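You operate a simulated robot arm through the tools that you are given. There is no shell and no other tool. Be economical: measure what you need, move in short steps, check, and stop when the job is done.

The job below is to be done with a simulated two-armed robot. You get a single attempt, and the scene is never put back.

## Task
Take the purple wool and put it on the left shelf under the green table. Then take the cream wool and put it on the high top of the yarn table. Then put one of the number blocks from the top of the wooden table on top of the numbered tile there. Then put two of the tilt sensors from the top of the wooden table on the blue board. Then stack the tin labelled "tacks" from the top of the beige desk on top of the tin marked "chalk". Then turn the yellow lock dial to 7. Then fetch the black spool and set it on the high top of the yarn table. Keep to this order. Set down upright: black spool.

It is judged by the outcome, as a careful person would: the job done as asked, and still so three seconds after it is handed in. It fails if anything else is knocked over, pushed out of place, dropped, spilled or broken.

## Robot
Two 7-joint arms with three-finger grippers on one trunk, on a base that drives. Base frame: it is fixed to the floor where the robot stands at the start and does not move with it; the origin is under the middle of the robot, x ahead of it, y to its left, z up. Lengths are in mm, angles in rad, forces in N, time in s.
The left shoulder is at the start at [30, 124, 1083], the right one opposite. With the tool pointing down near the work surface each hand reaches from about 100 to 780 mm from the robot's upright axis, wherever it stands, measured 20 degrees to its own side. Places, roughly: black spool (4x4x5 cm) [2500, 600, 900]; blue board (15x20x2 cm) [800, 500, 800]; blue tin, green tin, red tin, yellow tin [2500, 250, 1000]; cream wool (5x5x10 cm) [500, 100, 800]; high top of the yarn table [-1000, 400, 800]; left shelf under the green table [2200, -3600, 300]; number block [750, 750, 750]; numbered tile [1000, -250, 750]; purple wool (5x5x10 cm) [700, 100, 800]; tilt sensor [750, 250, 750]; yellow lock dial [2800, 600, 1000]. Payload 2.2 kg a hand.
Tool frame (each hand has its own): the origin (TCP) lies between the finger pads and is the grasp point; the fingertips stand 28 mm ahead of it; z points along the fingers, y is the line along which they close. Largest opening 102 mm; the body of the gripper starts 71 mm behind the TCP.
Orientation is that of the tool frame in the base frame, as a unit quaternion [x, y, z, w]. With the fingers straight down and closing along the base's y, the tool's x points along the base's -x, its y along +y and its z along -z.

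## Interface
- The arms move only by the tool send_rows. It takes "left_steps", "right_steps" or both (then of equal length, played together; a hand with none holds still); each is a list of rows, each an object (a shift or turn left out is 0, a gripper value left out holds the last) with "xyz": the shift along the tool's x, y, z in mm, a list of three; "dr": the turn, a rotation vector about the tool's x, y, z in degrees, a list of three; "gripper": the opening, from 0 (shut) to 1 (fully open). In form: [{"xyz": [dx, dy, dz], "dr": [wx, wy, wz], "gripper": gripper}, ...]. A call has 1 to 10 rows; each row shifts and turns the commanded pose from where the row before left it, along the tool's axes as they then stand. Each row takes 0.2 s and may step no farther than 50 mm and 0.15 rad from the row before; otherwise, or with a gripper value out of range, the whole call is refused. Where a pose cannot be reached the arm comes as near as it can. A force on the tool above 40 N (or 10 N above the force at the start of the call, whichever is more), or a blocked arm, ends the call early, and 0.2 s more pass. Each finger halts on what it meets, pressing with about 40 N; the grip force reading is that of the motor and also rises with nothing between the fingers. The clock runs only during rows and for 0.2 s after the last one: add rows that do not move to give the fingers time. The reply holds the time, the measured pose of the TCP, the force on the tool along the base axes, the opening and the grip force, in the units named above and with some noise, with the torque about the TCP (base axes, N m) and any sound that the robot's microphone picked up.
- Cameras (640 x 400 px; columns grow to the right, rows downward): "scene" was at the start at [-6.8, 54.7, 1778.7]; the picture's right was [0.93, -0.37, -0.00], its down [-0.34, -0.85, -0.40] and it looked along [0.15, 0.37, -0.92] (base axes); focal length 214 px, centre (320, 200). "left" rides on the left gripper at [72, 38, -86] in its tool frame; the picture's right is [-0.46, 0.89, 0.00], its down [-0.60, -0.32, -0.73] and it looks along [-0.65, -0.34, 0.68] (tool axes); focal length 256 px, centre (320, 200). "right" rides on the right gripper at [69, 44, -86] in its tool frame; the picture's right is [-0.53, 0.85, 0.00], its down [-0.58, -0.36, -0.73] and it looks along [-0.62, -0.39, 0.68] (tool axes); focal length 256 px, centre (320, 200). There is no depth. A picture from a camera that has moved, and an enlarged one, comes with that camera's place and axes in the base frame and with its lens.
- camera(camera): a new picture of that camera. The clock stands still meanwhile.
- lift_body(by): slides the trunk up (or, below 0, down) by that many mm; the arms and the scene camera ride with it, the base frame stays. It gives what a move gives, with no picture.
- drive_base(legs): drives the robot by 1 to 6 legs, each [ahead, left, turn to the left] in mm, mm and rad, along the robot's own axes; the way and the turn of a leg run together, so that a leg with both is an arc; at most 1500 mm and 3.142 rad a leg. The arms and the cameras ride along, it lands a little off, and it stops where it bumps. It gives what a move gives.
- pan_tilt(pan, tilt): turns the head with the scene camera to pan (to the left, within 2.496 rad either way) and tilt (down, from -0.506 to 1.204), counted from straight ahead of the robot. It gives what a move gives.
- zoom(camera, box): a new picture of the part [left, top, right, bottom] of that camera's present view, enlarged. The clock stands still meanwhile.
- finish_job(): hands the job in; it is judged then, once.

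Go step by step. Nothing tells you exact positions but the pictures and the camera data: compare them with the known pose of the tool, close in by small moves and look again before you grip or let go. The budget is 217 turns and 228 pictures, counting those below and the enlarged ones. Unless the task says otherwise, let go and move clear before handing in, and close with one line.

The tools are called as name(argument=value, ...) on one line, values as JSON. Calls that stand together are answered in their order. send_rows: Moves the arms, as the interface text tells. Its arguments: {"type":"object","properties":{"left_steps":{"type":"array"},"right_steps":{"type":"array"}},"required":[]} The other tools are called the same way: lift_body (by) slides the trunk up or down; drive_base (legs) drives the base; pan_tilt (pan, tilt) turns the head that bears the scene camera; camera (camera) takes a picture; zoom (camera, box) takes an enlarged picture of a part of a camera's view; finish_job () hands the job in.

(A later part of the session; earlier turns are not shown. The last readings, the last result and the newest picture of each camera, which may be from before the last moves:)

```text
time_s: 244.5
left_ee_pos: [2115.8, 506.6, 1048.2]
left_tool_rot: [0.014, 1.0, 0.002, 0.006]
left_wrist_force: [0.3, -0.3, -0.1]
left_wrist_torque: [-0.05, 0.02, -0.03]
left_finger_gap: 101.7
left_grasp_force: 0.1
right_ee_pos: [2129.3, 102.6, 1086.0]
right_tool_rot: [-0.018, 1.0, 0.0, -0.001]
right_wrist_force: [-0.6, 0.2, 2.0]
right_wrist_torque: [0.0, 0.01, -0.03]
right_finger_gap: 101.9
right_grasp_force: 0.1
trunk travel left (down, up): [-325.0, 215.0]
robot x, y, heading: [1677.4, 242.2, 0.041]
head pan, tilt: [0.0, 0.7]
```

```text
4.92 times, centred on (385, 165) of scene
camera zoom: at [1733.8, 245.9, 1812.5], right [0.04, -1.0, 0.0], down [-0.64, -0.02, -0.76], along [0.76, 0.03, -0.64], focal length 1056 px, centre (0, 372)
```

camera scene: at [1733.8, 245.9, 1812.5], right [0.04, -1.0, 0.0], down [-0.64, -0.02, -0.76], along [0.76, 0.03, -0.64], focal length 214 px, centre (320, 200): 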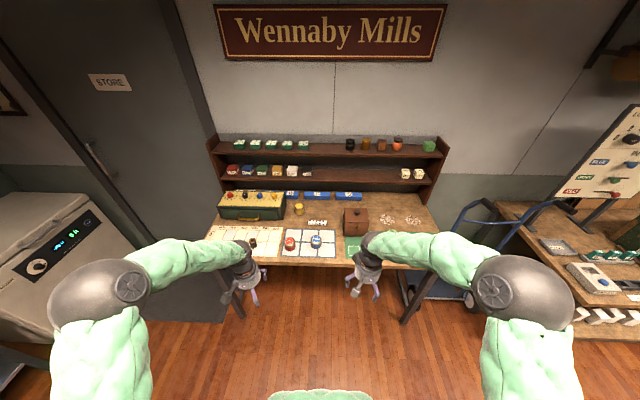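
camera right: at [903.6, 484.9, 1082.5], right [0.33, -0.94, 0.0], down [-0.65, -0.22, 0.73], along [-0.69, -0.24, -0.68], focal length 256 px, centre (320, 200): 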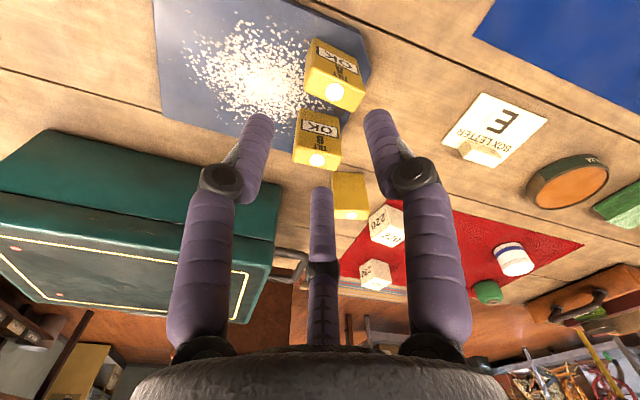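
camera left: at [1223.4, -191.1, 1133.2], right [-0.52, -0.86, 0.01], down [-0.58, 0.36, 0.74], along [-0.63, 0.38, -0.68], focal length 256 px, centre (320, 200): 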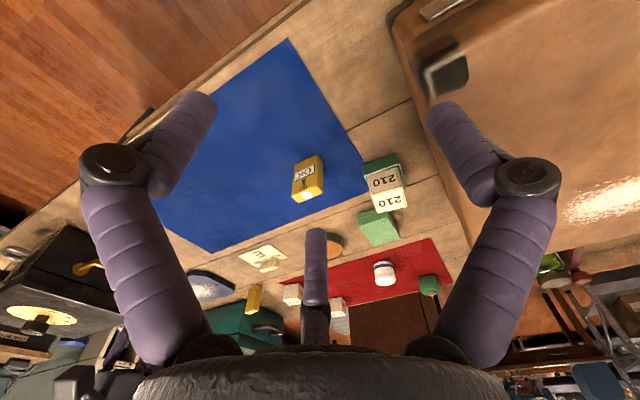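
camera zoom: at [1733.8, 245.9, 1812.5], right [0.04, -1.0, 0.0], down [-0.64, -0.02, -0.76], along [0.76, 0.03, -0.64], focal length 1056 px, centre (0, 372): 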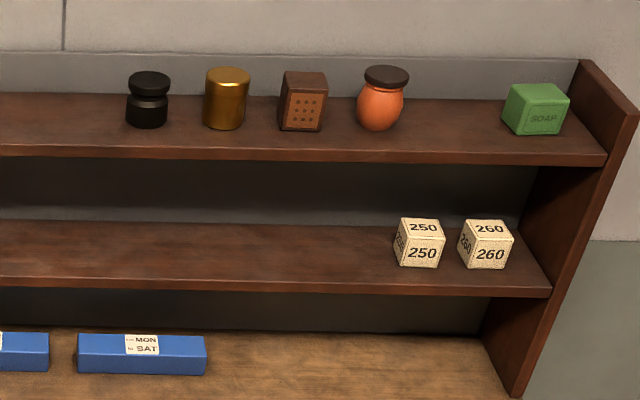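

Red tin = tacks, yellow tin = chalk; the black spool is on the calendar mat and the yellow dial on the green box. I drive closer for triangulation.

drive_base(legs=[[230, 60, -0.04]])

camera(camera="left")

camera(camera="right")

camera(camera="scene")

```text
time_s: 246.2
left_ee_pos: [2353.8, 551.0, 1048.3]
left_tool_rot: [0.035, 0.999, 0.001, 0.005]
left_wrist_force: [0.2, 0.4, -0.6]
left_wrist_torque: [-0.02, 0.01, 0.01]
left_finger_gap: 102.3
left_grasp_force: 0.1
right_ee_pos: [2350.1, 148.9, 1084.7]
right_tool_rot: [0.003, 1.0, 0.001, -0.001]
right_wrist_force: [0.1, 0.3, 0.3]
right_wrist_torque: [0.01, 0.06, 0.02]
right_finger_gap: 101.7
right_grasp_force: 0.0
trunk travel left (down, up): [-325.0, 215.0]
robot x, y, heading: [1905.5, 306.7, -0.003]
head pan, tilt: [0.0, 0.7]
```

```text
113 pictures are left
camera left: at [2285.4, 593.7, 1133.1], right [0.53, 0.85, 0.01], down [0.57, -0.36, 0.74], along [0.63, -0.38, -0.68], focal length 256 px, centre (320, 200)
```

left: 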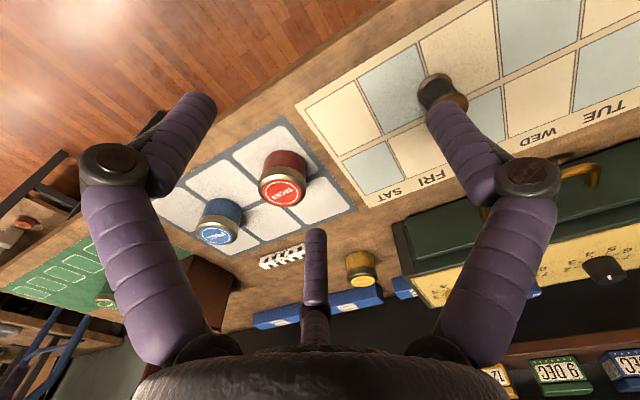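

```text
112 pictures are left
camera right: at [2282.5, 191.8, 1172.0], right [0.54, 0.84, 0.0], down [0.58, -0.37, 0.73], along [0.61, -0.39, -0.68], focal length 256 px, centre (320, 200)
```

right: 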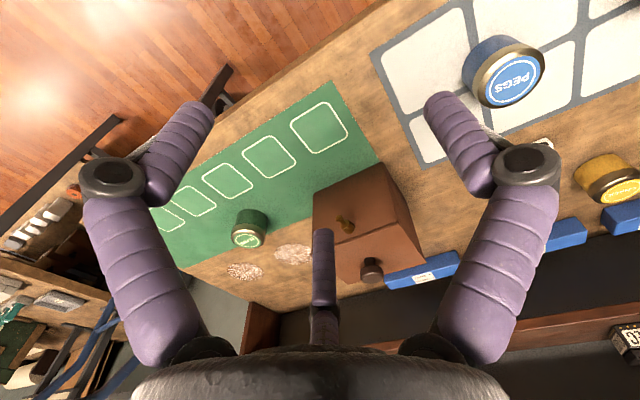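

```text
111 pictures are left
camera scene: at [1962.9, 307.6, 1812.5], right [0.0, -1.0, 0.0], down [-0.64, 0.0, -0.76], along [0.76, 0.0, -0.64], focal length 214 px, centre (320, 200)
```

scene: 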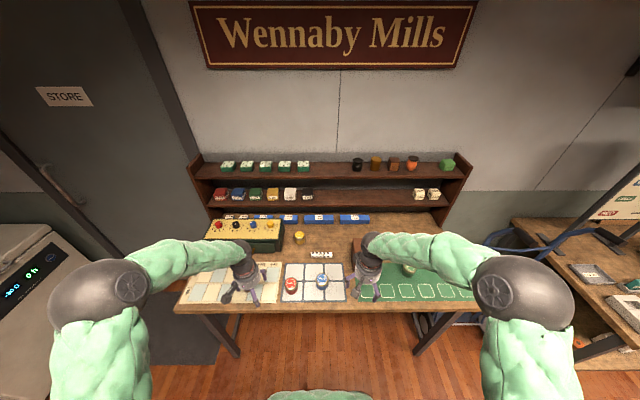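

Tacks tin's lid is at [2454,439,905], chalk's lid at [2731,419,~908]. I bring the left hand above tacks.

send_rows(left_steps=[{"xyz": [-27, -26, 18]}, {"xyz": [-27, -26, 18]}, {"xyz": [-27, -26, 18]}, {"xyz": [-27, -26, 18]}, {}])

camera(camera="left")

zoom(camera="scene", box=[240, 210, 360, 310])

```text
time_s: 247.4
left_ee_pos: [2454.6, 438.5, 976.5]
left_tool_rot: [0.035, 0.999, 0.001, 0.006]
left_wrist_force: [-0.7, 0.3, -0.4]
left_wrist_torque: [-0.01, 0.0, 0.02]
left_finger_gap: 102.0
left_grasp_force: 0.0
right_ee_pos: [2348.4, 148.0, 1084.6]
right_tool_rot: [0.003, 1.0, 0.0, 0.0]
right_wrist_force: [0.0, -0.1, -0.7]
right_wrist_torque: [-0.01, -0.03, 0.02]
right_finger_gap: 102.2
right_grasp_force: 0.0
trunk travel left (down, up): [-325.0, 215.0]
robot x, y, heading: [1903.2, 305.4, -0.004]
head pan, tilt: [0.0, 0.7]
```

```text
110 pictures are left
camera left: at [2385.2, 480.5, 1062.0], right [0.53, 0.85, 0.01], down [0.57, -0.36, 0.74], along [0.63, -0.38, -0.68], focal length 256 px, centre (320, 200)
```

left: 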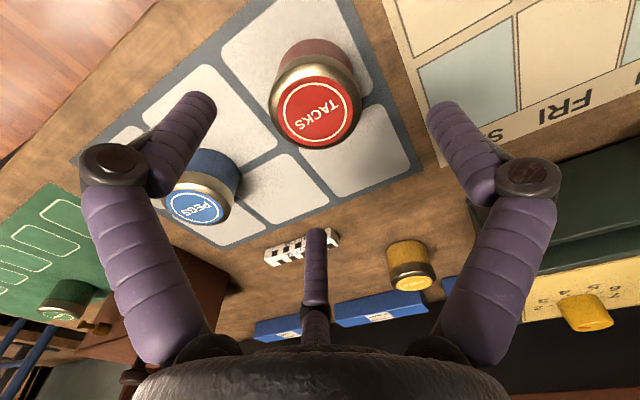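

```text
4.00 times, centred on (300, 260) of scene
camera zoom: at [1960.1, 308.0, 1812.6], right [0.0, -1.0, 0.0], down [-0.64, 0.0, -0.77], along [0.77, 0.0, -0.64], focal length 858 px, centre (400, -40)
```

zoom: 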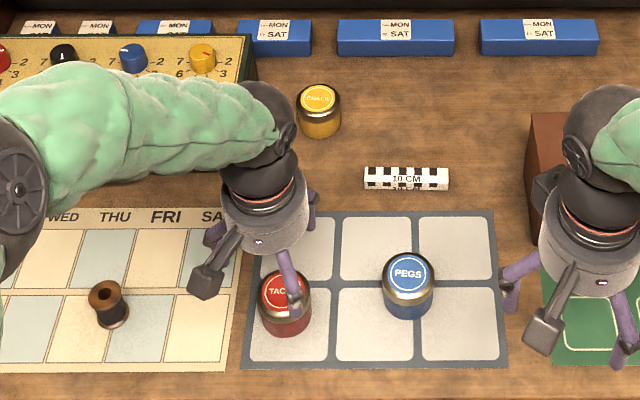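

Slight centering and descend to grip the tacks tin.

send_rows(left_steps=[{"xyz": [-2, -2, 43]}, {"xyz": [0, 0, 41]}, {}, {"gripper": 0}, {}, {}, {}])

send_rows(left_steps=[{"xyz": [0, 0, -20]}, {"xyz": [0, 0, -45]}, {"xyz": [0, 0, -45]}, {}])

camera(camera="left")

```text
time_s: 249.0
left_ee_pos: [2458.8, 437.7, 891.7]
left_tool_rot: [0.035, 0.999, 0.002, 0.005]
left_wrist_force: [2.1, -0.2, 1.5]
left_wrist_torque: [0.0, -0.11, 0.0]
left_finger_gap: 58.2
left_grasp_force: 39.9
right_ee_pos: [2348.8, 147.9, 1086.6]
right_tool_rot: [0.004, 1.0, 0.001, -0.001]
right_wrist_force: [-0.2, 0.7, 0.2]
right_wrist_torque: [0.02, -0.02, -0.01]
right_finger_gap: 101.9
right_grasp_force: 0.1
trunk travel left (down, up): [-325.0, 215.0]
robot x, y, heading: [1905.7, 308.5, -0.006]
head pan, tilt: [0.0, 0.7]
```

```text
time_s: 250.0
left_ee_pos: [2456.9, 438.2, 1003.4]
left_tool_rot: [0.035, 0.999, 0.002, 0.004]
left_wrist_force: [0.2, -0.1, -0.8]
left_wrist_torque: [0.0, 0.0, -0.03]
left_finger_gap: 58.2
left_grasp_force: 39.9
right_ee_pos: [2351.3, 149.2, 1085.4]
right_tool_rot: [0.004, 1.0, 0.001, -0.001]
right_wrist_force: [-0.1, 0.5, -0.3]
right_wrist_torque: [-0.01, -0.01, 0.0]
right_finger_gap: 102.0
right_grasp_force: 0.1
trunk travel left (down, up): [-325.0, 215.0]
robot x, y, heading: [1904.4, 308.7, -0.007]
head pan, tilt: [0.0, 0.7]
```

```text
108 pictures are left
camera left: at [2386.7, 480.2, 1089.2], right [0.53, 0.85, 0.01], down [0.57, -0.36, 0.74], along [0.63, -0.38, -0.68], focal length 256 px, centre (320, 200)
```

left: 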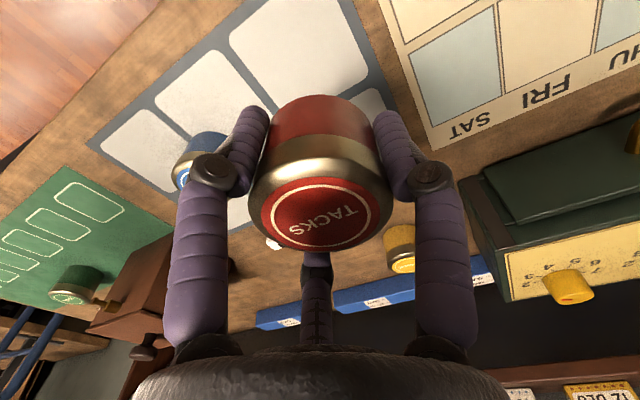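

Tacks tin held. I drive 165 mm closer to reach the chalk tin.

drive_base(legs=[[165, -20, 0.004]])

camera(camera="left")

zoom(camera="scene", box=[200, 190, 360, 310])

```text
time_s: 251.5
left_ee_pos: [2620.8, 416.3, 1003.8]
left_tool_rot: [0.035, 0.999, 0.002, 0.004]
left_wrist_force: [0.9, -0.8, -1.7]
left_wrist_torque: [-0.02, 0.04, 0.0]
left_finger_gap: 58.5
left_grasp_force: 40.4
right_ee_pos: [2516.0, 127.5, 1085.3]
right_tool_rot: [0.003, 1.0, 0.001, -0.001]
right_wrist_force: [1.0, -0.2, -0.8]
right_wrist_torque: [-0.01, 0.02, 0.01]
right_finger_gap: 101.9
right_grasp_force: 0.0
trunk travel left (down, up): [-325.0, 215.0]
robot x, y, heading: [2070.2, 286.4, -0.009]
head pan, tilt: [0.0, 0.7]
```

```text
107 pictures are left
camera left: at [2551.0, 459.0, 1088.6], right [0.53, 0.85, 0.01], down [0.57, -0.36, 0.73], along [0.63, -0.38, -0.68], focal length 256 px, centre (320, 200)
```

left: 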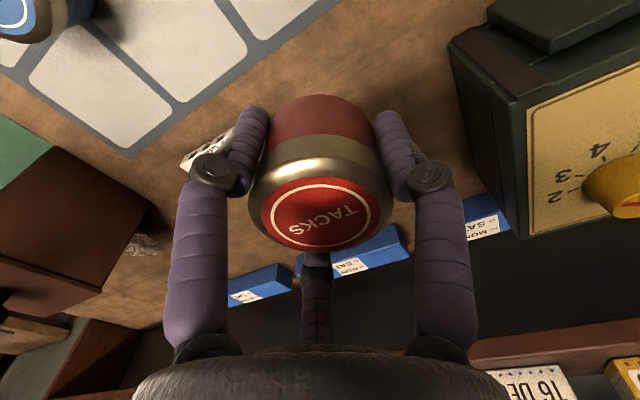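

```text
3.33 times, centred on (280, 250) of scene
camera zoom: at [2127.2, 285.7, 1812.5], right [0.0, -1.0, 0.0], down [-0.65, 0.0, -0.76], along [0.76, 0.0, -0.65], focal length 715 px, centre (453, 33)
```

zoom: 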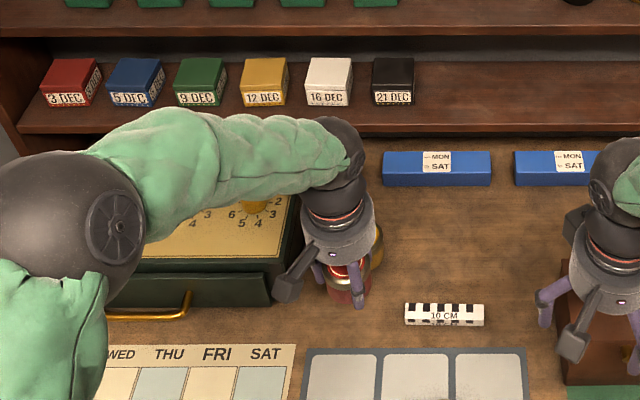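

I turn the right hand so its camera gives a side view of the stack.

send_rows(right_steps=[{"dr": [0, 0, -8]}, {"dr": [0, 0, -8]}, {"dr": [0, 0, -8]}, {"dr": [0, 0, -8]}, {"dr": [0, 0, -8]}, {"dr": [0, 0, -8]}, {"dr": [0, 0, -8]}, {"dr": [0, 0, -8]}, {"dr": [0, 0, -8]}, {}], left_steps=[{"xyz": [-35, 0, 0]}, {"xyz": [-35, 0, 0]}, {}, {}, {}, {}, {}, {}, {}, {}])

camera(camera="right")

```text
time_s: 253.7
left_ee_pos: [2690.2, 412.1, 1005.2]
left_tool_rot: [0.035, 0.999, 0.001, 0.005]
left_wrist_force: [0.1, -0.5, -0.7]
left_wrist_torque: [0.0, 0.0, -0.03]
left_finger_gap: 58.4
left_grasp_force: 40.2
right_ee_pos: [2514.5, 128.1, 1085.0]
right_tool_rot: [-0.586, 0.811, 0.0, 0.0]
right_wrist_force: [0.4, 1.0, 0.2]
right_wrist_torque: [0.0, 0.01, 0.03]
right_finger_gap: 102.0
right_grasp_force: 0.0
trunk travel left (down, up): [-325.0, 215.0]
robot x, y, heading: [2071.0, 286.5, -0.006]
head pan, tilt: [0.0, 0.7]
```

```text
105 pictures are left
camera right: at [2451.2, 74.9, 1171.9], right [-0.63, 0.77, 0.0], down [0.53, 0.43, 0.73], along [0.56, 0.47, -0.68], focal length 256 px, centre (320, 200)
```

right: 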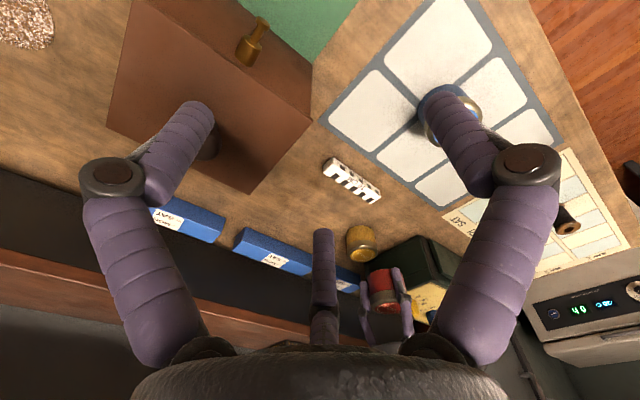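

zoom(camera="right", box=[320, 200, 450, 350])

```text
2.67 times, centred on (385, 275) of right
camera zoom: at [2451.2, 74.9, 1171.9], right [-0.63, 0.77, 0.0], down [0.53, 0.43, 0.73], along [0.56, 0.47, -0.68], focal length 683 px, centre (147, 0)
```

zoom: 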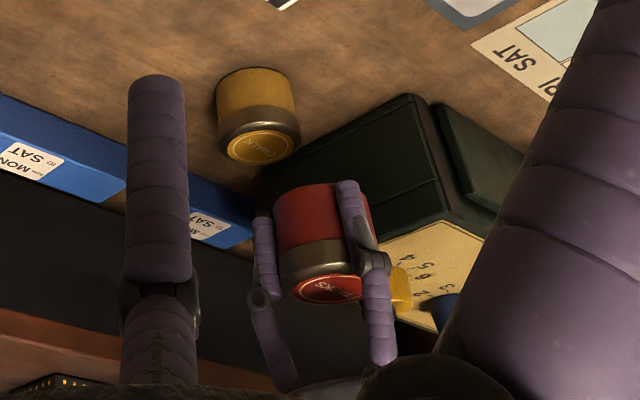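

I estimate the chalk tin at [2737,419]. I move the held tin over it and view from the side.

send_rows(left_steps=[{"xyz": [-24, 5, 0]}, {"xyz": [-23, 5, 10]}, {"xyz": [0, 0, 15]}, {}])

zoom(camera="right", box=[320, 200, 450, 350])

zoom(camera="scene", box=[250, 220, 310, 270])

camera(camera="left")

```text
time_s: 254.7
left_ee_pos: [2738.3, 419.2, 979.6]
left_tool_rot: [0.035, 0.999, 0.001, 0.004]
left_wrist_force: [-0.2, -0.7, -2.3]
left_wrist_torque: [0.03, -0.04, -0.02]
left_finger_gap: 58.3
left_grasp_force: 39.9
right_ee_pos: [2514.2, 127.5, 1085.6]
right_tool_rot: [-0.585, 0.811, 0.001, 0.0]
right_wrist_force: [-0.1, 0.0, -0.1]
right_wrist_torque: [0.0, -0.02, 0.01]
right_finger_gap: 101.9
right_grasp_force: 0.0
trunk travel left (down, up): [-325.0, 215.0]
robot x, y, heading: [2064.7, 283.5, -0.003]
head pan, tilt: [0.0, 0.7]
```

```text
2.67 times, centred on (385, 275) of right
camera zoom: at [2451.2, 74.9, 1172.0], right [-0.63, 0.77, 0.0], down [0.53, 0.43, 0.73], along [0.56, 0.46, -0.68], focal length 683 px, centre (147, 0)
```

zoom: 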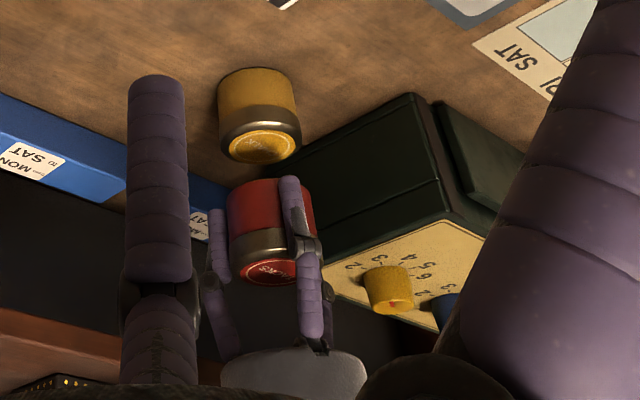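

```text
8.00 times, centred on (280, 245) of scene
camera zoom: at [2125.3, 286.0, 1812.5], right [0.0, -1.0, 0.0], down [-0.64, 0.0, -0.76], along [0.76, 0.0, -0.64], focal length 1716 px, centre (640, -160)
```

zoom: 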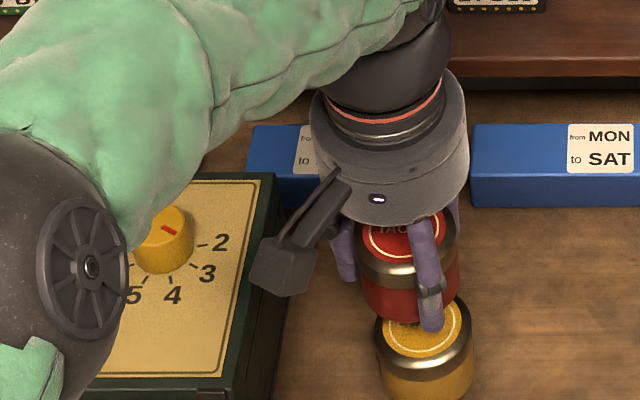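

```text
101 pictures are left
camera left: at [2668.3, 461.6, 1065.1], right [0.53, 0.85, 0.01], down [0.57, -0.36, 0.74], along [0.63, -0.38, -0.68], focal length 256 px, centre (320, 200)
```

left: 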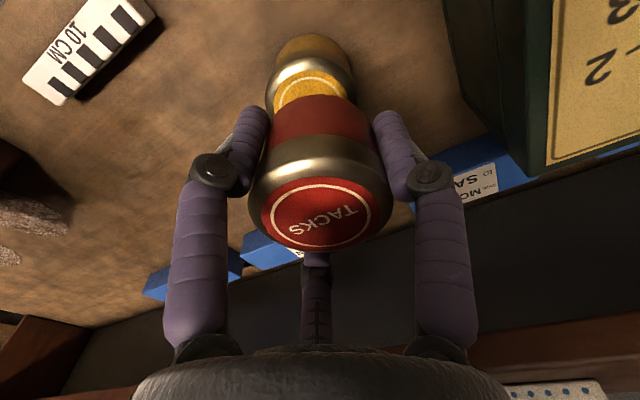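

Chalk is about 8 mm nearer than the held tin. I correct, lower closer and re-check.

send_rows(left_steps=[{"xyz": [8, 0, 10]}, {"xyz": [0, 0, 10]}, {}])

camera(camera="left")

zoom(camera="scene", box=[250, 220, 310, 270])

zoom(camera="right", box=[330, 200, 410, 290])

```text
time_s: 255.5
left_ee_pos: [2730.1, 420.4, 959.6]
left_tool_rot: [0.035, 0.999, 0.002, 0.005]
left_wrist_force: [-0.7, 1.0, -0.8]
left_wrist_torque: [-0.04, -0.02, 0.01]
left_finger_gap: 58.4
left_grasp_force: 40.4
right_ee_pos: [2512.1, 127.5, 1086.2]
right_tool_rot: [-0.584, 0.811, 0.002, 0.0]
right_wrist_force: [0.0, 0.0, 0.2]
right_wrist_torque: [0.02, 0.04, -0.01]
right_finger_gap: 101.8
right_grasp_force: 0.0
trunk travel left (down, up): [-325.0, 215.0]
robot x, y, heading: [2069.3, 286.3, -0.006]
head pan, tilt: [0.0, 0.7]
```

```text
100 pictures are left
camera left: at [2660.5, 462.5, 1045.3], right [0.53, 0.85, 0.01], down [0.57, -0.36, 0.74], along [0.63, -0.38, -0.68], focal length 256 px, centre (320, 200)
```

left: 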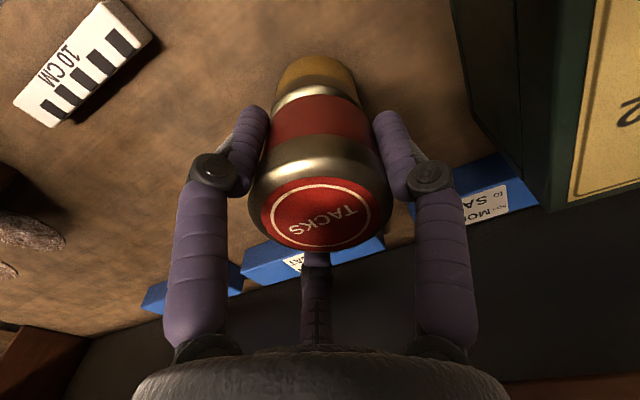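

```text
8.00 times, centred on (280, 245) of scene
camera zoom: at [2124.9, 286.0, 1812.6], right [0.0, -1.0, 0.0], down [-0.64, 0.0, -0.76], along [0.76, 0.0, -0.64], focal length 1716 px, centre (640, -160)
```

zoom: 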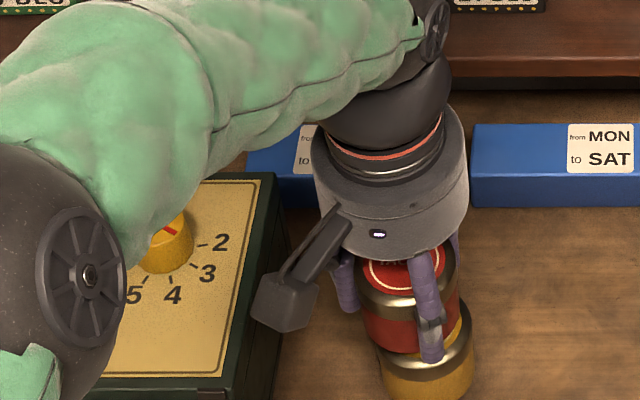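

```text
4.44 times, centred on (370, 245) of right
camera zoom: at [2450.9, 75.0, 1172.1], right [-0.63, 0.77, 0.0], down [0.53, 0.43, 0.73], along [0.57, 0.46, -0.68], focal length 1138 px, centre (98, 0)
```

zoom: 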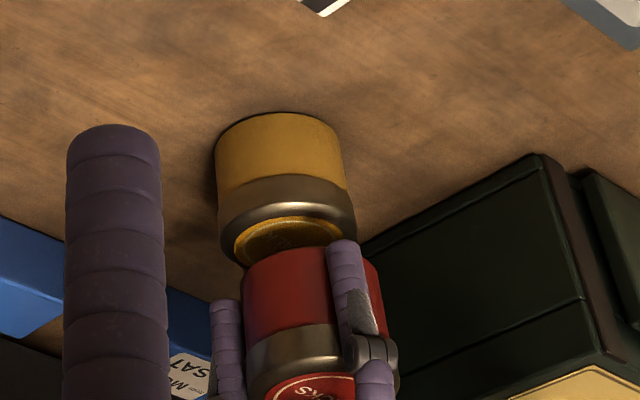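

Side views say the held tin should shift about [+4,−5] mm. I correct and look again.

send_rows(left_steps=[{"xyz": [-4.3, -4.7, 0]}, {"xyz": [0, 0, 4]}, {}])

zoom(camera="scene", box=[260, 225, 310, 270])

zoom(camera="right", box=[330, 200, 410, 290])

zoom(camera="left", box=[230, 40, 410, 260])

```text
time_s: 256.3
left_ee_pos: [2734.4, 415.2, 956.3]
left_tool_rot: [0.035, 0.999, 0.002, 0.004]
left_wrist_force: [0.0, 0.6, -0.9]
left_wrist_torque: [0.01, 0.01, 0.02]
left_finger_gap: 58.5
left_grasp_force: 40.1
right_ee_pos: [2513.3, 127.6, 1084.3]
right_tool_rot: [-0.585, 0.811, 0.001, 0.0]
right_wrist_force: [-0.4, -0.3, -0.2]
right_wrist_torque: [0.02, -0.01, -0.03]
right_finger_gap: 101.9
right_grasp_force: 0.1
trunk travel left (down, up): [-325.0, 215.0]
robot x, y, heading: [2065.8, 282.2, -0.01]
head pan, tilt: [0.0, 0.7]
```

```text
8.89 times, centred on (285, 248) of scene
camera zoom: at [2125.3, 285.8, 1812.5], right [0.0, -1.0, 0.0], down [-0.64, 0.0, -0.76], along [0.76, 0.0, -0.64], focal length 1906 px, centre (631, -222)
```

zoom: 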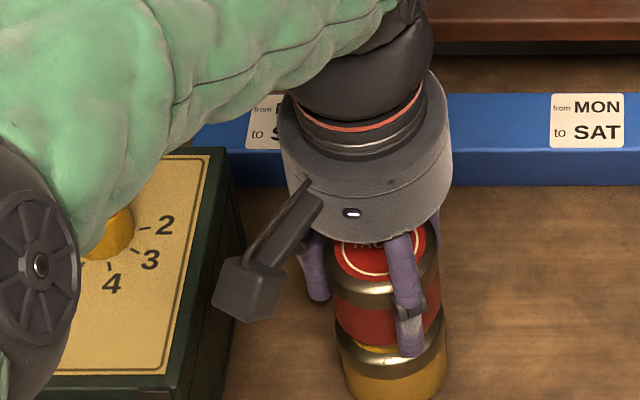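

```text
4.44 times, centred on (370, 245) of right
camera zoom: at [2451.2, 74.8, 1172.0], right [-0.63, 0.77, 0.0], down [0.53, 0.43, 0.73], along [0.56, 0.46, -0.68], focal length 1138 px, centre (98, 0)
```

zoom: 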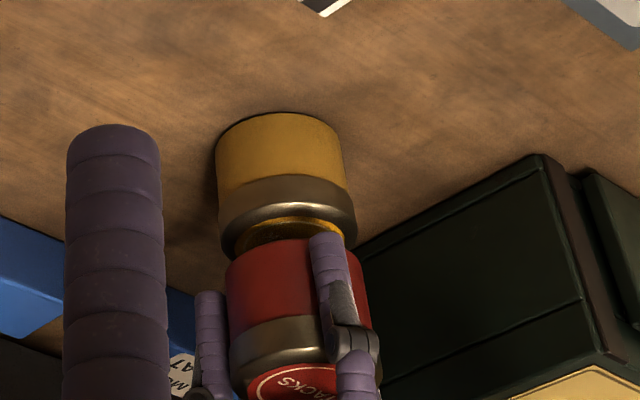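

```text
1.82 times, centred on (320, 150) of left
camera zoom: at [2664.4, 457.2, 1041.7], right [0.53, 0.85, 0.01], down [0.57, -0.36, 0.74], along [0.63, -0.38, -0.68], focal length 465 px, centre (320, 291)
```

zoom: 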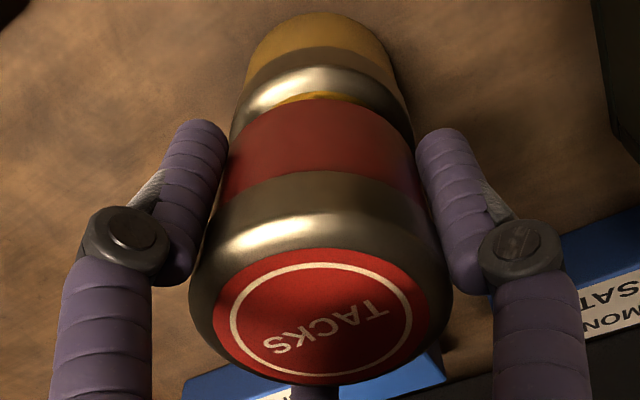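

Well aligned. I lower to contact in small steps.

send_rows(left_steps=[{"xyz": [-1, -1.2, 3]}, {}])

send_rows(left_steps=[{"xyz": [0, 0, 2]}, {}])

send_rows(left_steps=[{"xyz": [0, 0, 2]}, {}])

send_rows(left_steps=[{"xyz": [0, 0, 2]}, {}])

```text
time_s: 256.9
left_ee_pos: [2735.0, 414.1, 953.7]
left_tool_rot: [0.034, 0.999, 0.001, 0.005]
left_wrist_force: [1.1, -0.1, -0.7]
left_wrist_torque: [-0.02, 0.03, -0.01]
left_finger_gap: 58.4
left_grasp_force: 40.0
right_ee_pos: [2514.5, 128.2, 1086.2]
right_tool_rot: [-0.585, 0.811, 0.001, 0.0]
right_wrist_force: [0.2, -0.2, -0.7]
right_wrist_torque: [-0.01, 0.03, 0.02]
right_finger_gap: 102.3
right_grasp_force: 0.0
trunk travel left (down, up): [-325.0, 215.0]
robot x, y, heading: [2068.1, 284.1, -0.002]
head pan, tilt: [0.0, 0.7]
```

```text
time_s: 257.5
left_ee_pos: [2735.2, 413.5, 950.4]
left_tool_rot: [0.035, 0.999, 0.001, 0.004]
left_wrist_force: [0.2, -0.5, -1.6]
left_wrist_torque: [-0.02, 0.02, -0.02]
left_finger_gap: 58.1
left_grasp_force: 40.5
right_ee_pos: [2514.4, 127.2, 1086.3]
right_tool_rot: [-0.585, 0.811, 0.001, -0.001]
right_wrist_force: [-0.8, -0.7, -0.3]
right_wrist_torque: [0.01, 0.02, -0.02]
right_finger_gap: 101.7
right_grasp_force: 0.1
trunk travel left (down, up): [-325.0, 215.0]
robot x, y, heading: [2066.9, 284.1, -0.002]
head pan, tilt: [0.0, 0.7]
```

```text
time_s: 258.1
left_ee_pos: [2735.0, 412.6, 948.5]
left_tool_rot: [0.035, 0.999, 0.002, 0.004]
left_wrist_force: [0.4, -0.5, -0.7]
left_wrist_torque: [0.01, 0.01, -0.01]
left_finger_gap: 57.9
left_grasp_force: 40.6
right_ee_pos: [2515.0, 127.0, 1086.1]
right_tool_rot: [-0.585, 0.811, 0.0, 0.0]
right_wrist_force: [-0.1, 0.9, -0.5]
right_wrist_torque: [0.0, 0.01, 0.0]
right_finger_gap: 102.2
right_grasp_force: 0.1
trunk travel left (down, up): [-325.0, 215.0]
robot x, y, heading: [2065.1, 286.8, -0.002]
head pan, tilt: [0.0, 0.7]
```

```text
time_s: 258.7
left_ee_pos: [2733.9, 414.4, 946.4]
left_tool_rot: [0.035, 0.999, 0.002, 0.004]
left_wrist_force: [0.9, -0.5, -1.0]
left_wrist_torque: [0.0, -0.02, 0.04]
left_finger_gap: 58.6
left_grasp_force: 39.8
right_ee_pos: [2514.1, 126.4, 1084.9]
right_tool_rot: [-0.586, 0.811, 0.001, -0.001]
right_wrist_force: [0.5, 0.0, -0.3]
right_wrist_torque: [0.02, 0.03, 0.03]
right_finger_gap: 101.8
right_grasp_force: 0.0
trunk travel left (down, up): [-325.0, 215.0]
robot x, y, heading: [2066.9, 289.3, -0.002]
head pan, tilt: [0.0, 0.7]
```

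send_rows(left_steps=[{"xyz": [0, 0, 2]}, {}])

send_rows(left_steps=[{"xyz": [0, 0, 2]}, {}])

zoom(camera="right", box=[330, 200, 410, 290])

```text
time_s: 259.3
left_ee_pos: [2735.8, 413.0, 944.0]
left_tool_rot: [0.035, 0.999, 0.001, 0.005]
left_wrist_force: [0.2, 0.5, -0.8]
left_wrist_torque: [-0.01, -0.02, -0.01]
left_finger_gap: 58.2
left_grasp_force: 39.8
right_ee_pos: [2513.7, 128.3, 1084.9]
right_tool_rot: [-0.585, 0.811, 0.0, 0.0]
right_wrist_force: [-0.3, 0.0, -0.8]
right_wrist_torque: [-0.03, -0.01, 0.0]
right_finger_gap: 101.9
right_grasp_force: 0.0
trunk travel left (down, up): [-325.0, 215.0]
robot x, y, heading: [2069.2, 285.4, -0.006]
head pan, tilt: [0.0, 0.7]
```

```text
time_s: 259.9
left_ee_pos: [2735.3, 413.3, 943.4]
left_tool_rot: [0.035, 0.999, 0.001, 0.006]
left_wrist_force: [-0.3, -1.1, 1.9]
left_wrist_torque: [-0.04, 0.01, 0.0]
left_finger_gap: 58.2
left_grasp_force: 40.1
right_ee_pos: [2514.2, 126.4, 1085.3]
right_tool_rot: [-0.585, 0.811, 0.0, 0.0]
right_wrist_force: [1.4, -0.3, -0.1]
right_wrist_torque: [-0.02, 0.02, -0.01]
right_finger_gap: 102.1
right_grasp_force: 0.0
trunk travel left (down, up): [-325.0, 215.0]
robot x, y, heading: [2069.2, 285.6, -0.004]
head pan, tilt: [0.0, 0.7]
```

```text
4.44 times, centred on (370, 245) of right
camera zoom: at [2450.9, 74.9, 1172.1], right [-0.63, 0.77, 0.0], down [0.53, 0.43, 0.73], along [0.57, 0.46, -0.68], focal length 1138 px, centre (98, 0)
```

zoom: 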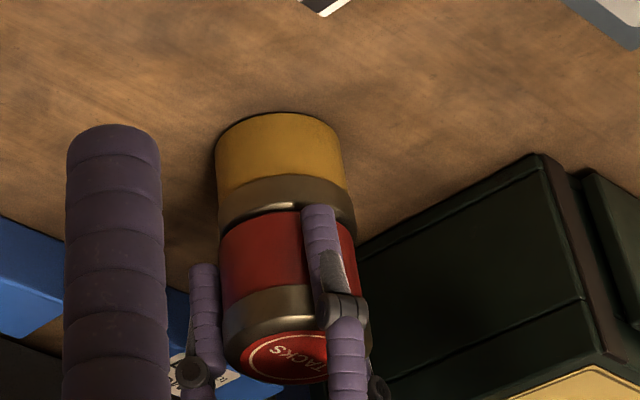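

Contact and well aligned. One more small press, then release and rise.

send_rows(left_steps=[{"xyz": [0, 0, 1]}, {}, {"gripper": 0.65}, {"gripper": 0.75}, {}])

send_rows(left_steps=[{"xyz": [0, 0, -15]}, {"xyz": [0, 0, -30]}, {"xyz": [0, 0, -45]}, {}])

zoom(camera="right", box=[330, 200, 410, 290])

camera(camera="left")

```text
time_s: 261.1
left_ee_pos: [2735.7, 414.2, 942.1]
left_tool_rot: [0.035, 0.999, 0.002, 0.005]
left_wrist_force: [0.6, -0.3, -0.2]
left_wrist_torque: [-0.02, 0.0, 0.01]
left_finger_gap: 76.6
left_grasp_force: 0.0
right_ee_pos: [2515.0, 126.8, 1085.6]
right_tool_rot: [-0.585, 0.811, 0.001, 0.0]
right_wrist_force: [0.2, 0.3, 0.5]
right_wrist_torque: [-0.03, -0.01, -0.05]
right_finger_gap: 102.1
right_grasp_force: 0.1
trunk travel left (down, up): [-325.0, 215.0]
robot x, y, heading: [2069.6, 285.5, -0.009]
head pan, tilt: [0.0, 0.7]
```

```text
time_s: 262.1
left_ee_pos: [2732.7, 412.9, 1029.8]
left_tool_rot: [0.034, 0.999, 0.001, 0.004]
left_wrist_force: [0.5, -0.1, -0.2]
left_wrist_torque: [-0.01, 0.02, 0.03]
left_finger_gap: 76.6
left_grasp_force: 0.0
right_ee_pos: [2515.4, 127.6, 1085.6]
right_tool_rot: [-0.584, 0.811, 0.0, 0.0]
right_wrist_force: [-0.1, -1.5, 0.3]
right_wrist_torque: [0.01, -0.01, 0.01]
right_finger_gap: 101.9
right_grasp_force: 0.1
trunk travel left (down, up): [-325.0, 215.0]
robot x, y, heading: [2067.9, 284.8, -0.006]
head pan, tilt: [0.0, 0.7]
```

```text
4.44 times, centred on (370, 245) of right
camera zoom: at [2451.7, 75.0, 1171.8], right [-0.63, 0.77, 0.0], down [0.53, 0.43, 0.73], along [0.56, 0.46, -0.68], focal length 1138 px, centre (98, 0)
```

zoom: 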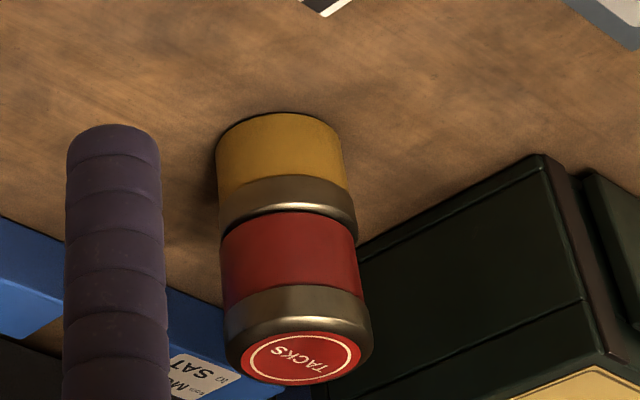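

```text
92 pictures are left
camera left: at [2663.7, 454.8, 1115.7], right [0.53, 0.85, 0.01], down [0.57, -0.36, 0.73], along [0.63, -0.38, -0.68], focal length 256 px, centre (320, 200)
```

left: 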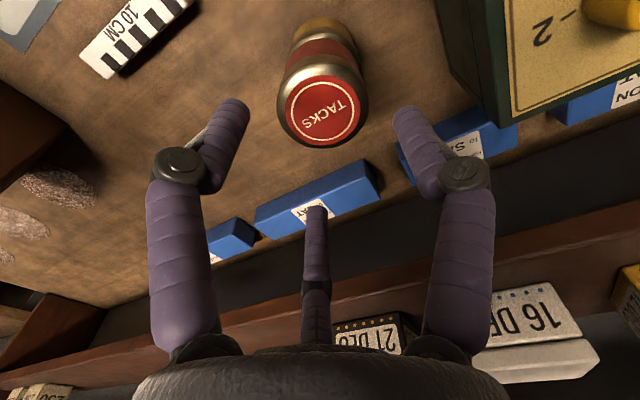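

Tacks stands on chalk. I retract the left hand and examine the yellow dial.

send_rows(left_steps=[{"xyz": [30, 0, -35]}, {"xyz": [40, 0, -25]}, {"xyz": [48, 0, 0]}, {"xyz": [48, 0, 0]}, {"xyz": [48, 0, 0]}, {}])

camera(camera="left")

zoom(camera="scene", box=[190, 200, 310, 280])

```text
time_s: 263.5
left_ee_pos: [2519.6, 428.4, 1092.0]
left_tool_rot: [0.035, 0.999, 0.002, 0.004]
left_wrist_force: [-0.1, -0.4, -0.1]
left_wrist_torque: [0.02, 0.04, 0.0]
left_finger_gap: 76.3
left_grasp_force: 0.1
right_ee_pos: [2515.2, 128.7, 1084.8]
right_tool_rot: [-0.584, 0.811, 0.001, -0.001]
right_wrist_force: [-0.3, 0.1, -0.7]
right_wrist_torque: [0.02, 0.03, 0.01]
right_finger_gap: 102.2
right_grasp_force: 0.1
trunk travel left (down, up): [-325.0, 215.0]
robot x, y, heading: [2066.6, 284.5, -0.007]
head pan, tilt: [0.0, 0.7]
```

```text
91 pictures are left
camera left: at [2449.8, 469.5, 1176.9], right [0.53, 0.85, 0.01], down [0.57, -0.36, 0.74], along [0.63, -0.38, -0.68], focal length 256 px, centre (320, 200)
```

left: 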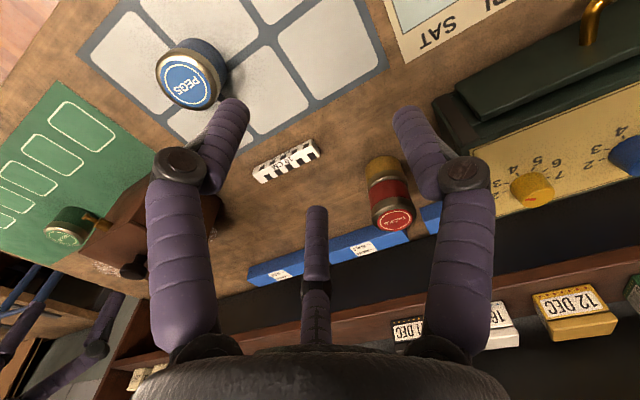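

```text
5.00 times, centred on (250, 240) of scene
camera zoom: at [2126.9, 285.7, 1812.5], right [0.0, -1.0, 0.0], down [-0.65, 0.0, -0.76], along [0.76, 0.0, -0.65], focal length 1072 px, centre (670, 0)
```

zoom: 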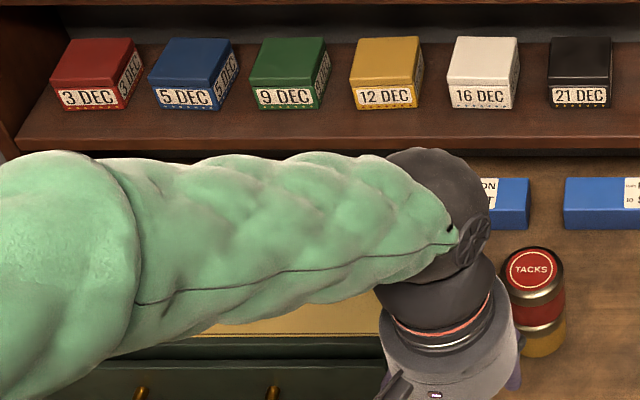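

zoom(camera="left", box=[460, 120, 640, 240])

zoom(camera="right", box=[360, 240, 460, 330])

```text
3.33 times, centred on (550, 180) of left
camera zoom: at [2449.8, 469.5, 1176.9], right [0.53, 0.85, 0.01], down [0.57, -0.36, 0.74], along [0.63, -0.38, -0.68], focal length 853 px, centre (-447, 267)
```

zoom: 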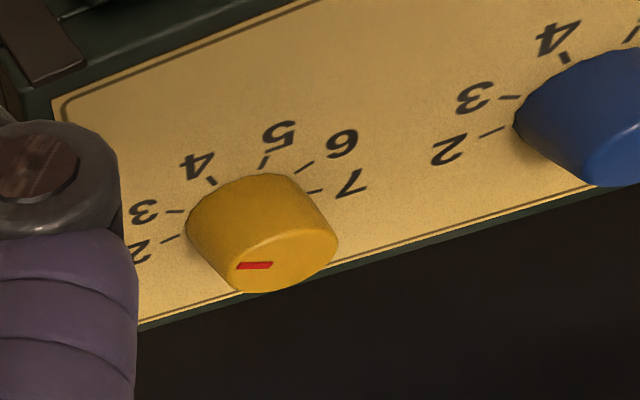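

```text
4.44 times, centred on (410, 285) of right
camera zoom: at [2452.2, 74.8, 1171.6], right [-0.63, 0.77, 0.0], down [0.53, 0.43, 0.73], along [0.56, 0.46, -0.68], focal length 1138 px, centre (-80, -178)
```

zoom: 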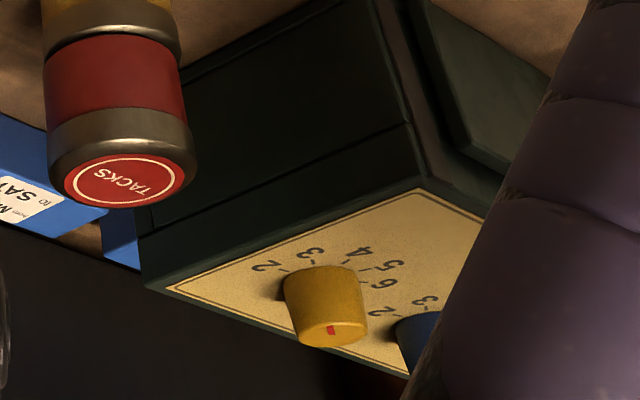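

Triangulation puts the knob top at [2749,568,987]. I check the shelf's clearance above it with zooms.

zoom(camera="left", box=[460, 180, 640, 360])

camera(camera="right")

```text
2.22 times, centred on (550, 270) of left
camera zoom: at [2449.8, 469.5, 1176.9], right [0.53, 0.85, 0.01], down [0.57, -0.36, 0.74], along [0.63, -0.38, -0.68], focal length 569 px, centre (-191, 44)
```

zoom: 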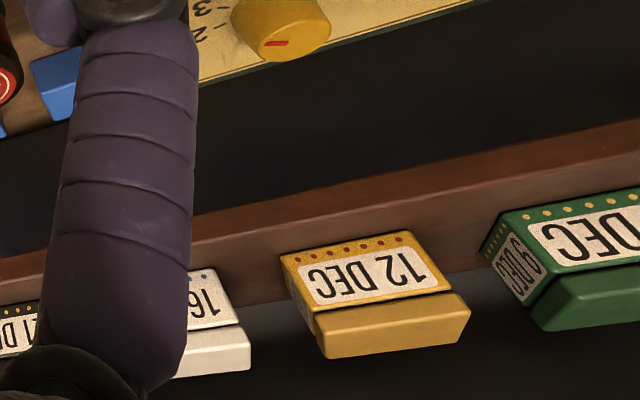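

```text
86 pictures are left
camera right: at [2452.2, 74.8, 1171.6], right [-0.63, 0.77, 0.0], down [0.53, 0.43, 0.73], along [0.56, 0.46, -0.68], focal length 256 px, centre (320, 200)
```

right: 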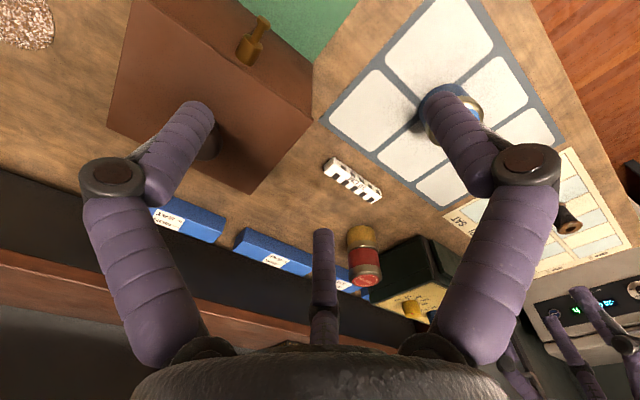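

The dial points at 3, numerals run 2→7 clockwise, so 7 needs ≈+184° of turn about the tool axis. I first test whether the wrist can pre-rotate −95° so one turn suffices.

drive_base(legs=[[0, 100, 0.006]])

send_rows(left_steps=[{"dr": [0, 0, -8.4]}, {"dr": [0, 0, -8.4]}, {"dr": [0, 0, -8.4]}, {"dr": [0, 0, -8.4]}, {"dr": [0, 0, -8.4]}, {"dr": [0, 0, -8.4]}, {"dr": [0, 0, -8.4]}, {"dr": [0, 0, -8.4]}, {"dr": [0, 0, -8.4]}, {"dr": [0, 0, -8.4]}])

send_rows(left_steps=[{"dr": [0, 0, -8.4]}, {"dr": [0, 0, -8.4]}, {}])

camera(camera="scene")

```text
time_s: 264.6
left_ee_pos: [2516.7, 532.2, 1092.0]
left_tool_rot: [0.032, 0.999, 0.001, 0.004]
left_wrist_force: [0.1, -0.4, 0.2]
left_wrist_torque: [0.0, -0.02, 0.01]
left_finger_gap: 76.4
left_grasp_force: 0.1
right_ee_pos: [2516.6, 231.9, 1084.2]
right_tool_rot: [-0.588, 0.809, 0.001, -0.001]
right_wrist_force: [0.2, 0.0, -0.2]
right_wrist_torque: [-0.07, 0.02, -0.03]
right_finger_gap: 102.0
right_grasp_force: 0.0
trunk travel left (down, up): [-325.0, 215.0]
robot x, y, heading: [2067.0, 382.2, 0.004]
head pan, tilt: [0.0, 0.7]
```

```text
time_s: 266.8
left_ee_pos: [2518.4, 530.3, 1091.8]
left_tool_rot: [-0.646, 0.763, -0.001, 0.004]
left_wrist_force: [0.1, 0.1, -0.7]
left_wrist_torque: [0.01, -0.02, 0.01]
left_finger_gap: 76.4
left_grasp_force: 0.0
right_ee_pos: [2515.8, 230.6, 1086.3]
right_tool_rot: [-0.588, 0.809, 0.001, 0.0]
right_wrist_force: [-0.1, 0.1, 0.3]
right_wrist_torque: [0.01, 0.0, 0.03]
right_finger_gap: 101.7
right_grasp_force: 0.0
trunk travel left (down, up): [-325.0, 215.0]
robot x, y, heading: [2068.3, 387.5, 0.003]
head pan, tilt: [0.0, 0.7]
```

```text
time_s: 267.6
left_ee_pos: [2518.1, 530.9, 1091.6]
left_tool_rot: [0.751, -0.661, 0.003, -0.005]
left_wrist_force: [0.5, -0.5, -0.5]
left_wrist_torque: [0.0, -0.01, -0.02]
left_finger_gap: 76.5
left_grasp_force: 0.1
right_ee_pos: [2515.8, 231.5, 1085.8]
right_tool_rot: [-0.587, 0.81, 0.0, 0.0]
right_wrist_force: [0.1, -0.2, -0.4]
right_wrist_torque: [0.01, 0.05, 0.03]
right_finger_gap: 102.2
right_grasp_force: 0.0
trunk travel left (down, up): [-325.0, 215.0]
robot x, y, heading: [2068.3, 384.7, 0.005]
head pan, tilt: [0.0, 0.7]
```

```text
85 pictures are left
camera scene: at [2125.2, 386.3, 1812.5], right [0.0, -1.0, 0.0], down [-0.64, 0.0, -0.76], along [0.76, 0.0, -0.64], focal length 214 px, centre (320, 200)
```

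scene: 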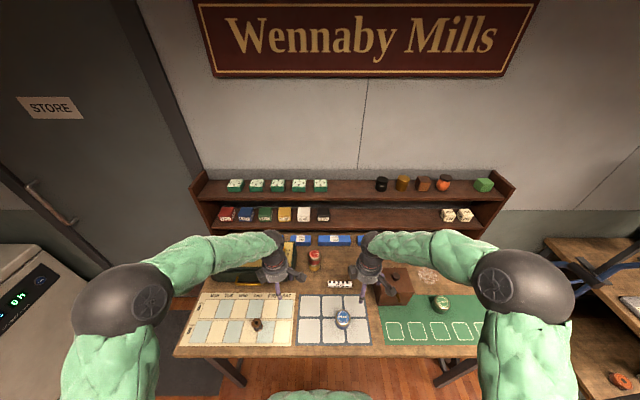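

The wrist allows it. I move above the knob and check alignment.

send_rows(left_steps=[{"xyz": [-2, -46.8, 2]}, {"xyz": [-2, -46.8, 2]}, {"xyz": [-2, -46.8, 2]}, {"xyz": [-2, -46.8, 2]}, {"xyz": [-1, -46.8, 2]}, {}])

camera(camera="left")

camera(camera="right")

zoom(camera="scene", box=[210, 200, 330, 280])

```text
time_s: 269.0
left_ee_pos: [2748.2, 568.7, 1086.2]
left_tool_rot: [0.751, -0.661, 0.003, -0.006]
left_wrist_force: [-0.5, -0.1, 0.2]
left_wrist_torque: [-0.01, -0.01, 0.02]
left_finger_gap: 76.2
left_grasp_force: 0.0
right_ee_pos: [2514.0, 230.1, 1085.8]
right_tool_rot: [-0.588, 0.809, 0.001, 0.001]
right_wrist_force: [-0.2, -0.5, 0.1]
right_wrist_torque: [0.02, -0.03, -0.01]
right_finger_gap: 102.0
right_grasp_force: 0.1
trunk travel left (down, up): [-325.0, 215.0]
robot x, y, heading: [2071.1, 385.2, 0.002]
head pan, tilt: [0.0, 0.7]
```

```text
84 pictures are left
camera left: at [2718.4, 490.7, 1171.4], right [-0.94, 0.35, -0.01], down [0.23, 0.64, 0.74], along [0.26, 0.69, -0.68], focal length 256 px, centre (320, 200)
```

left: 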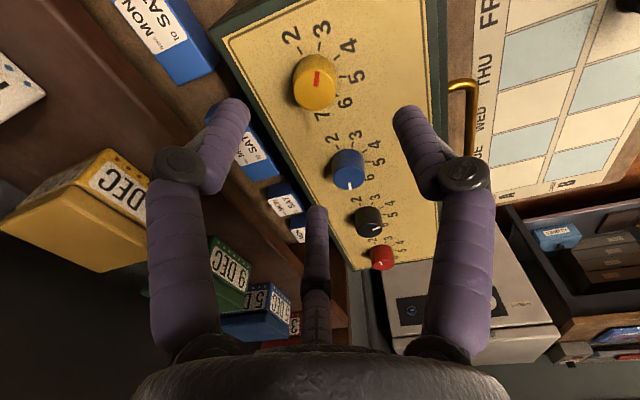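

```text
83 pictures are left
camera right: at [2451.4, 177.5, 1172.6], right [-0.64, 0.77, 0.0], down [0.53, 0.43, 0.73], along [0.56, 0.47, -0.68], focal length 256 px, centre (320, 200)
```

right: 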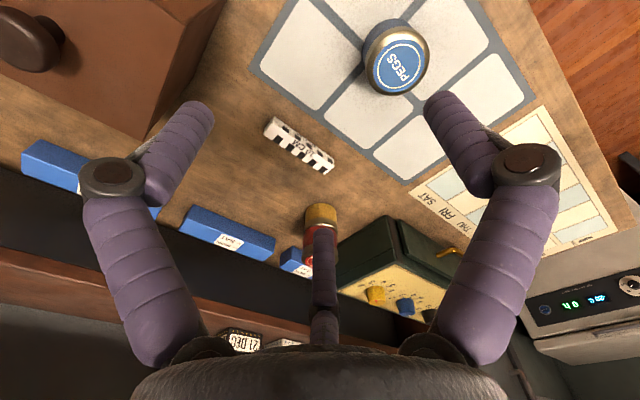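

```text
5.00 times, centred on (270, 240) of scene
camera zoom: at [2123.3, 386.4, 1812.6], right [0.0, -1.0, 0.0], down [-0.64, 0.0, -0.77], along [0.77, 0.0, -0.64], focal length 1072 px, centre (570, 0)
```

zoom: 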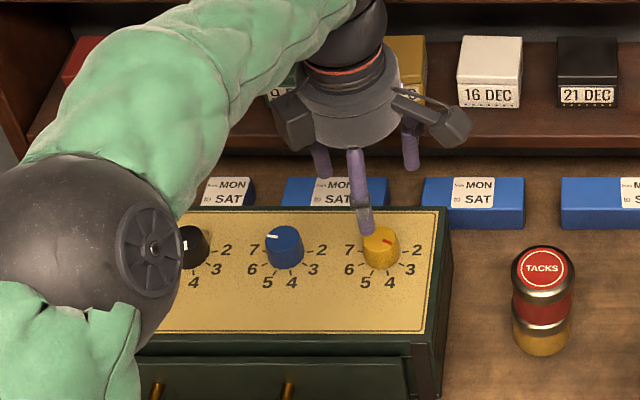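

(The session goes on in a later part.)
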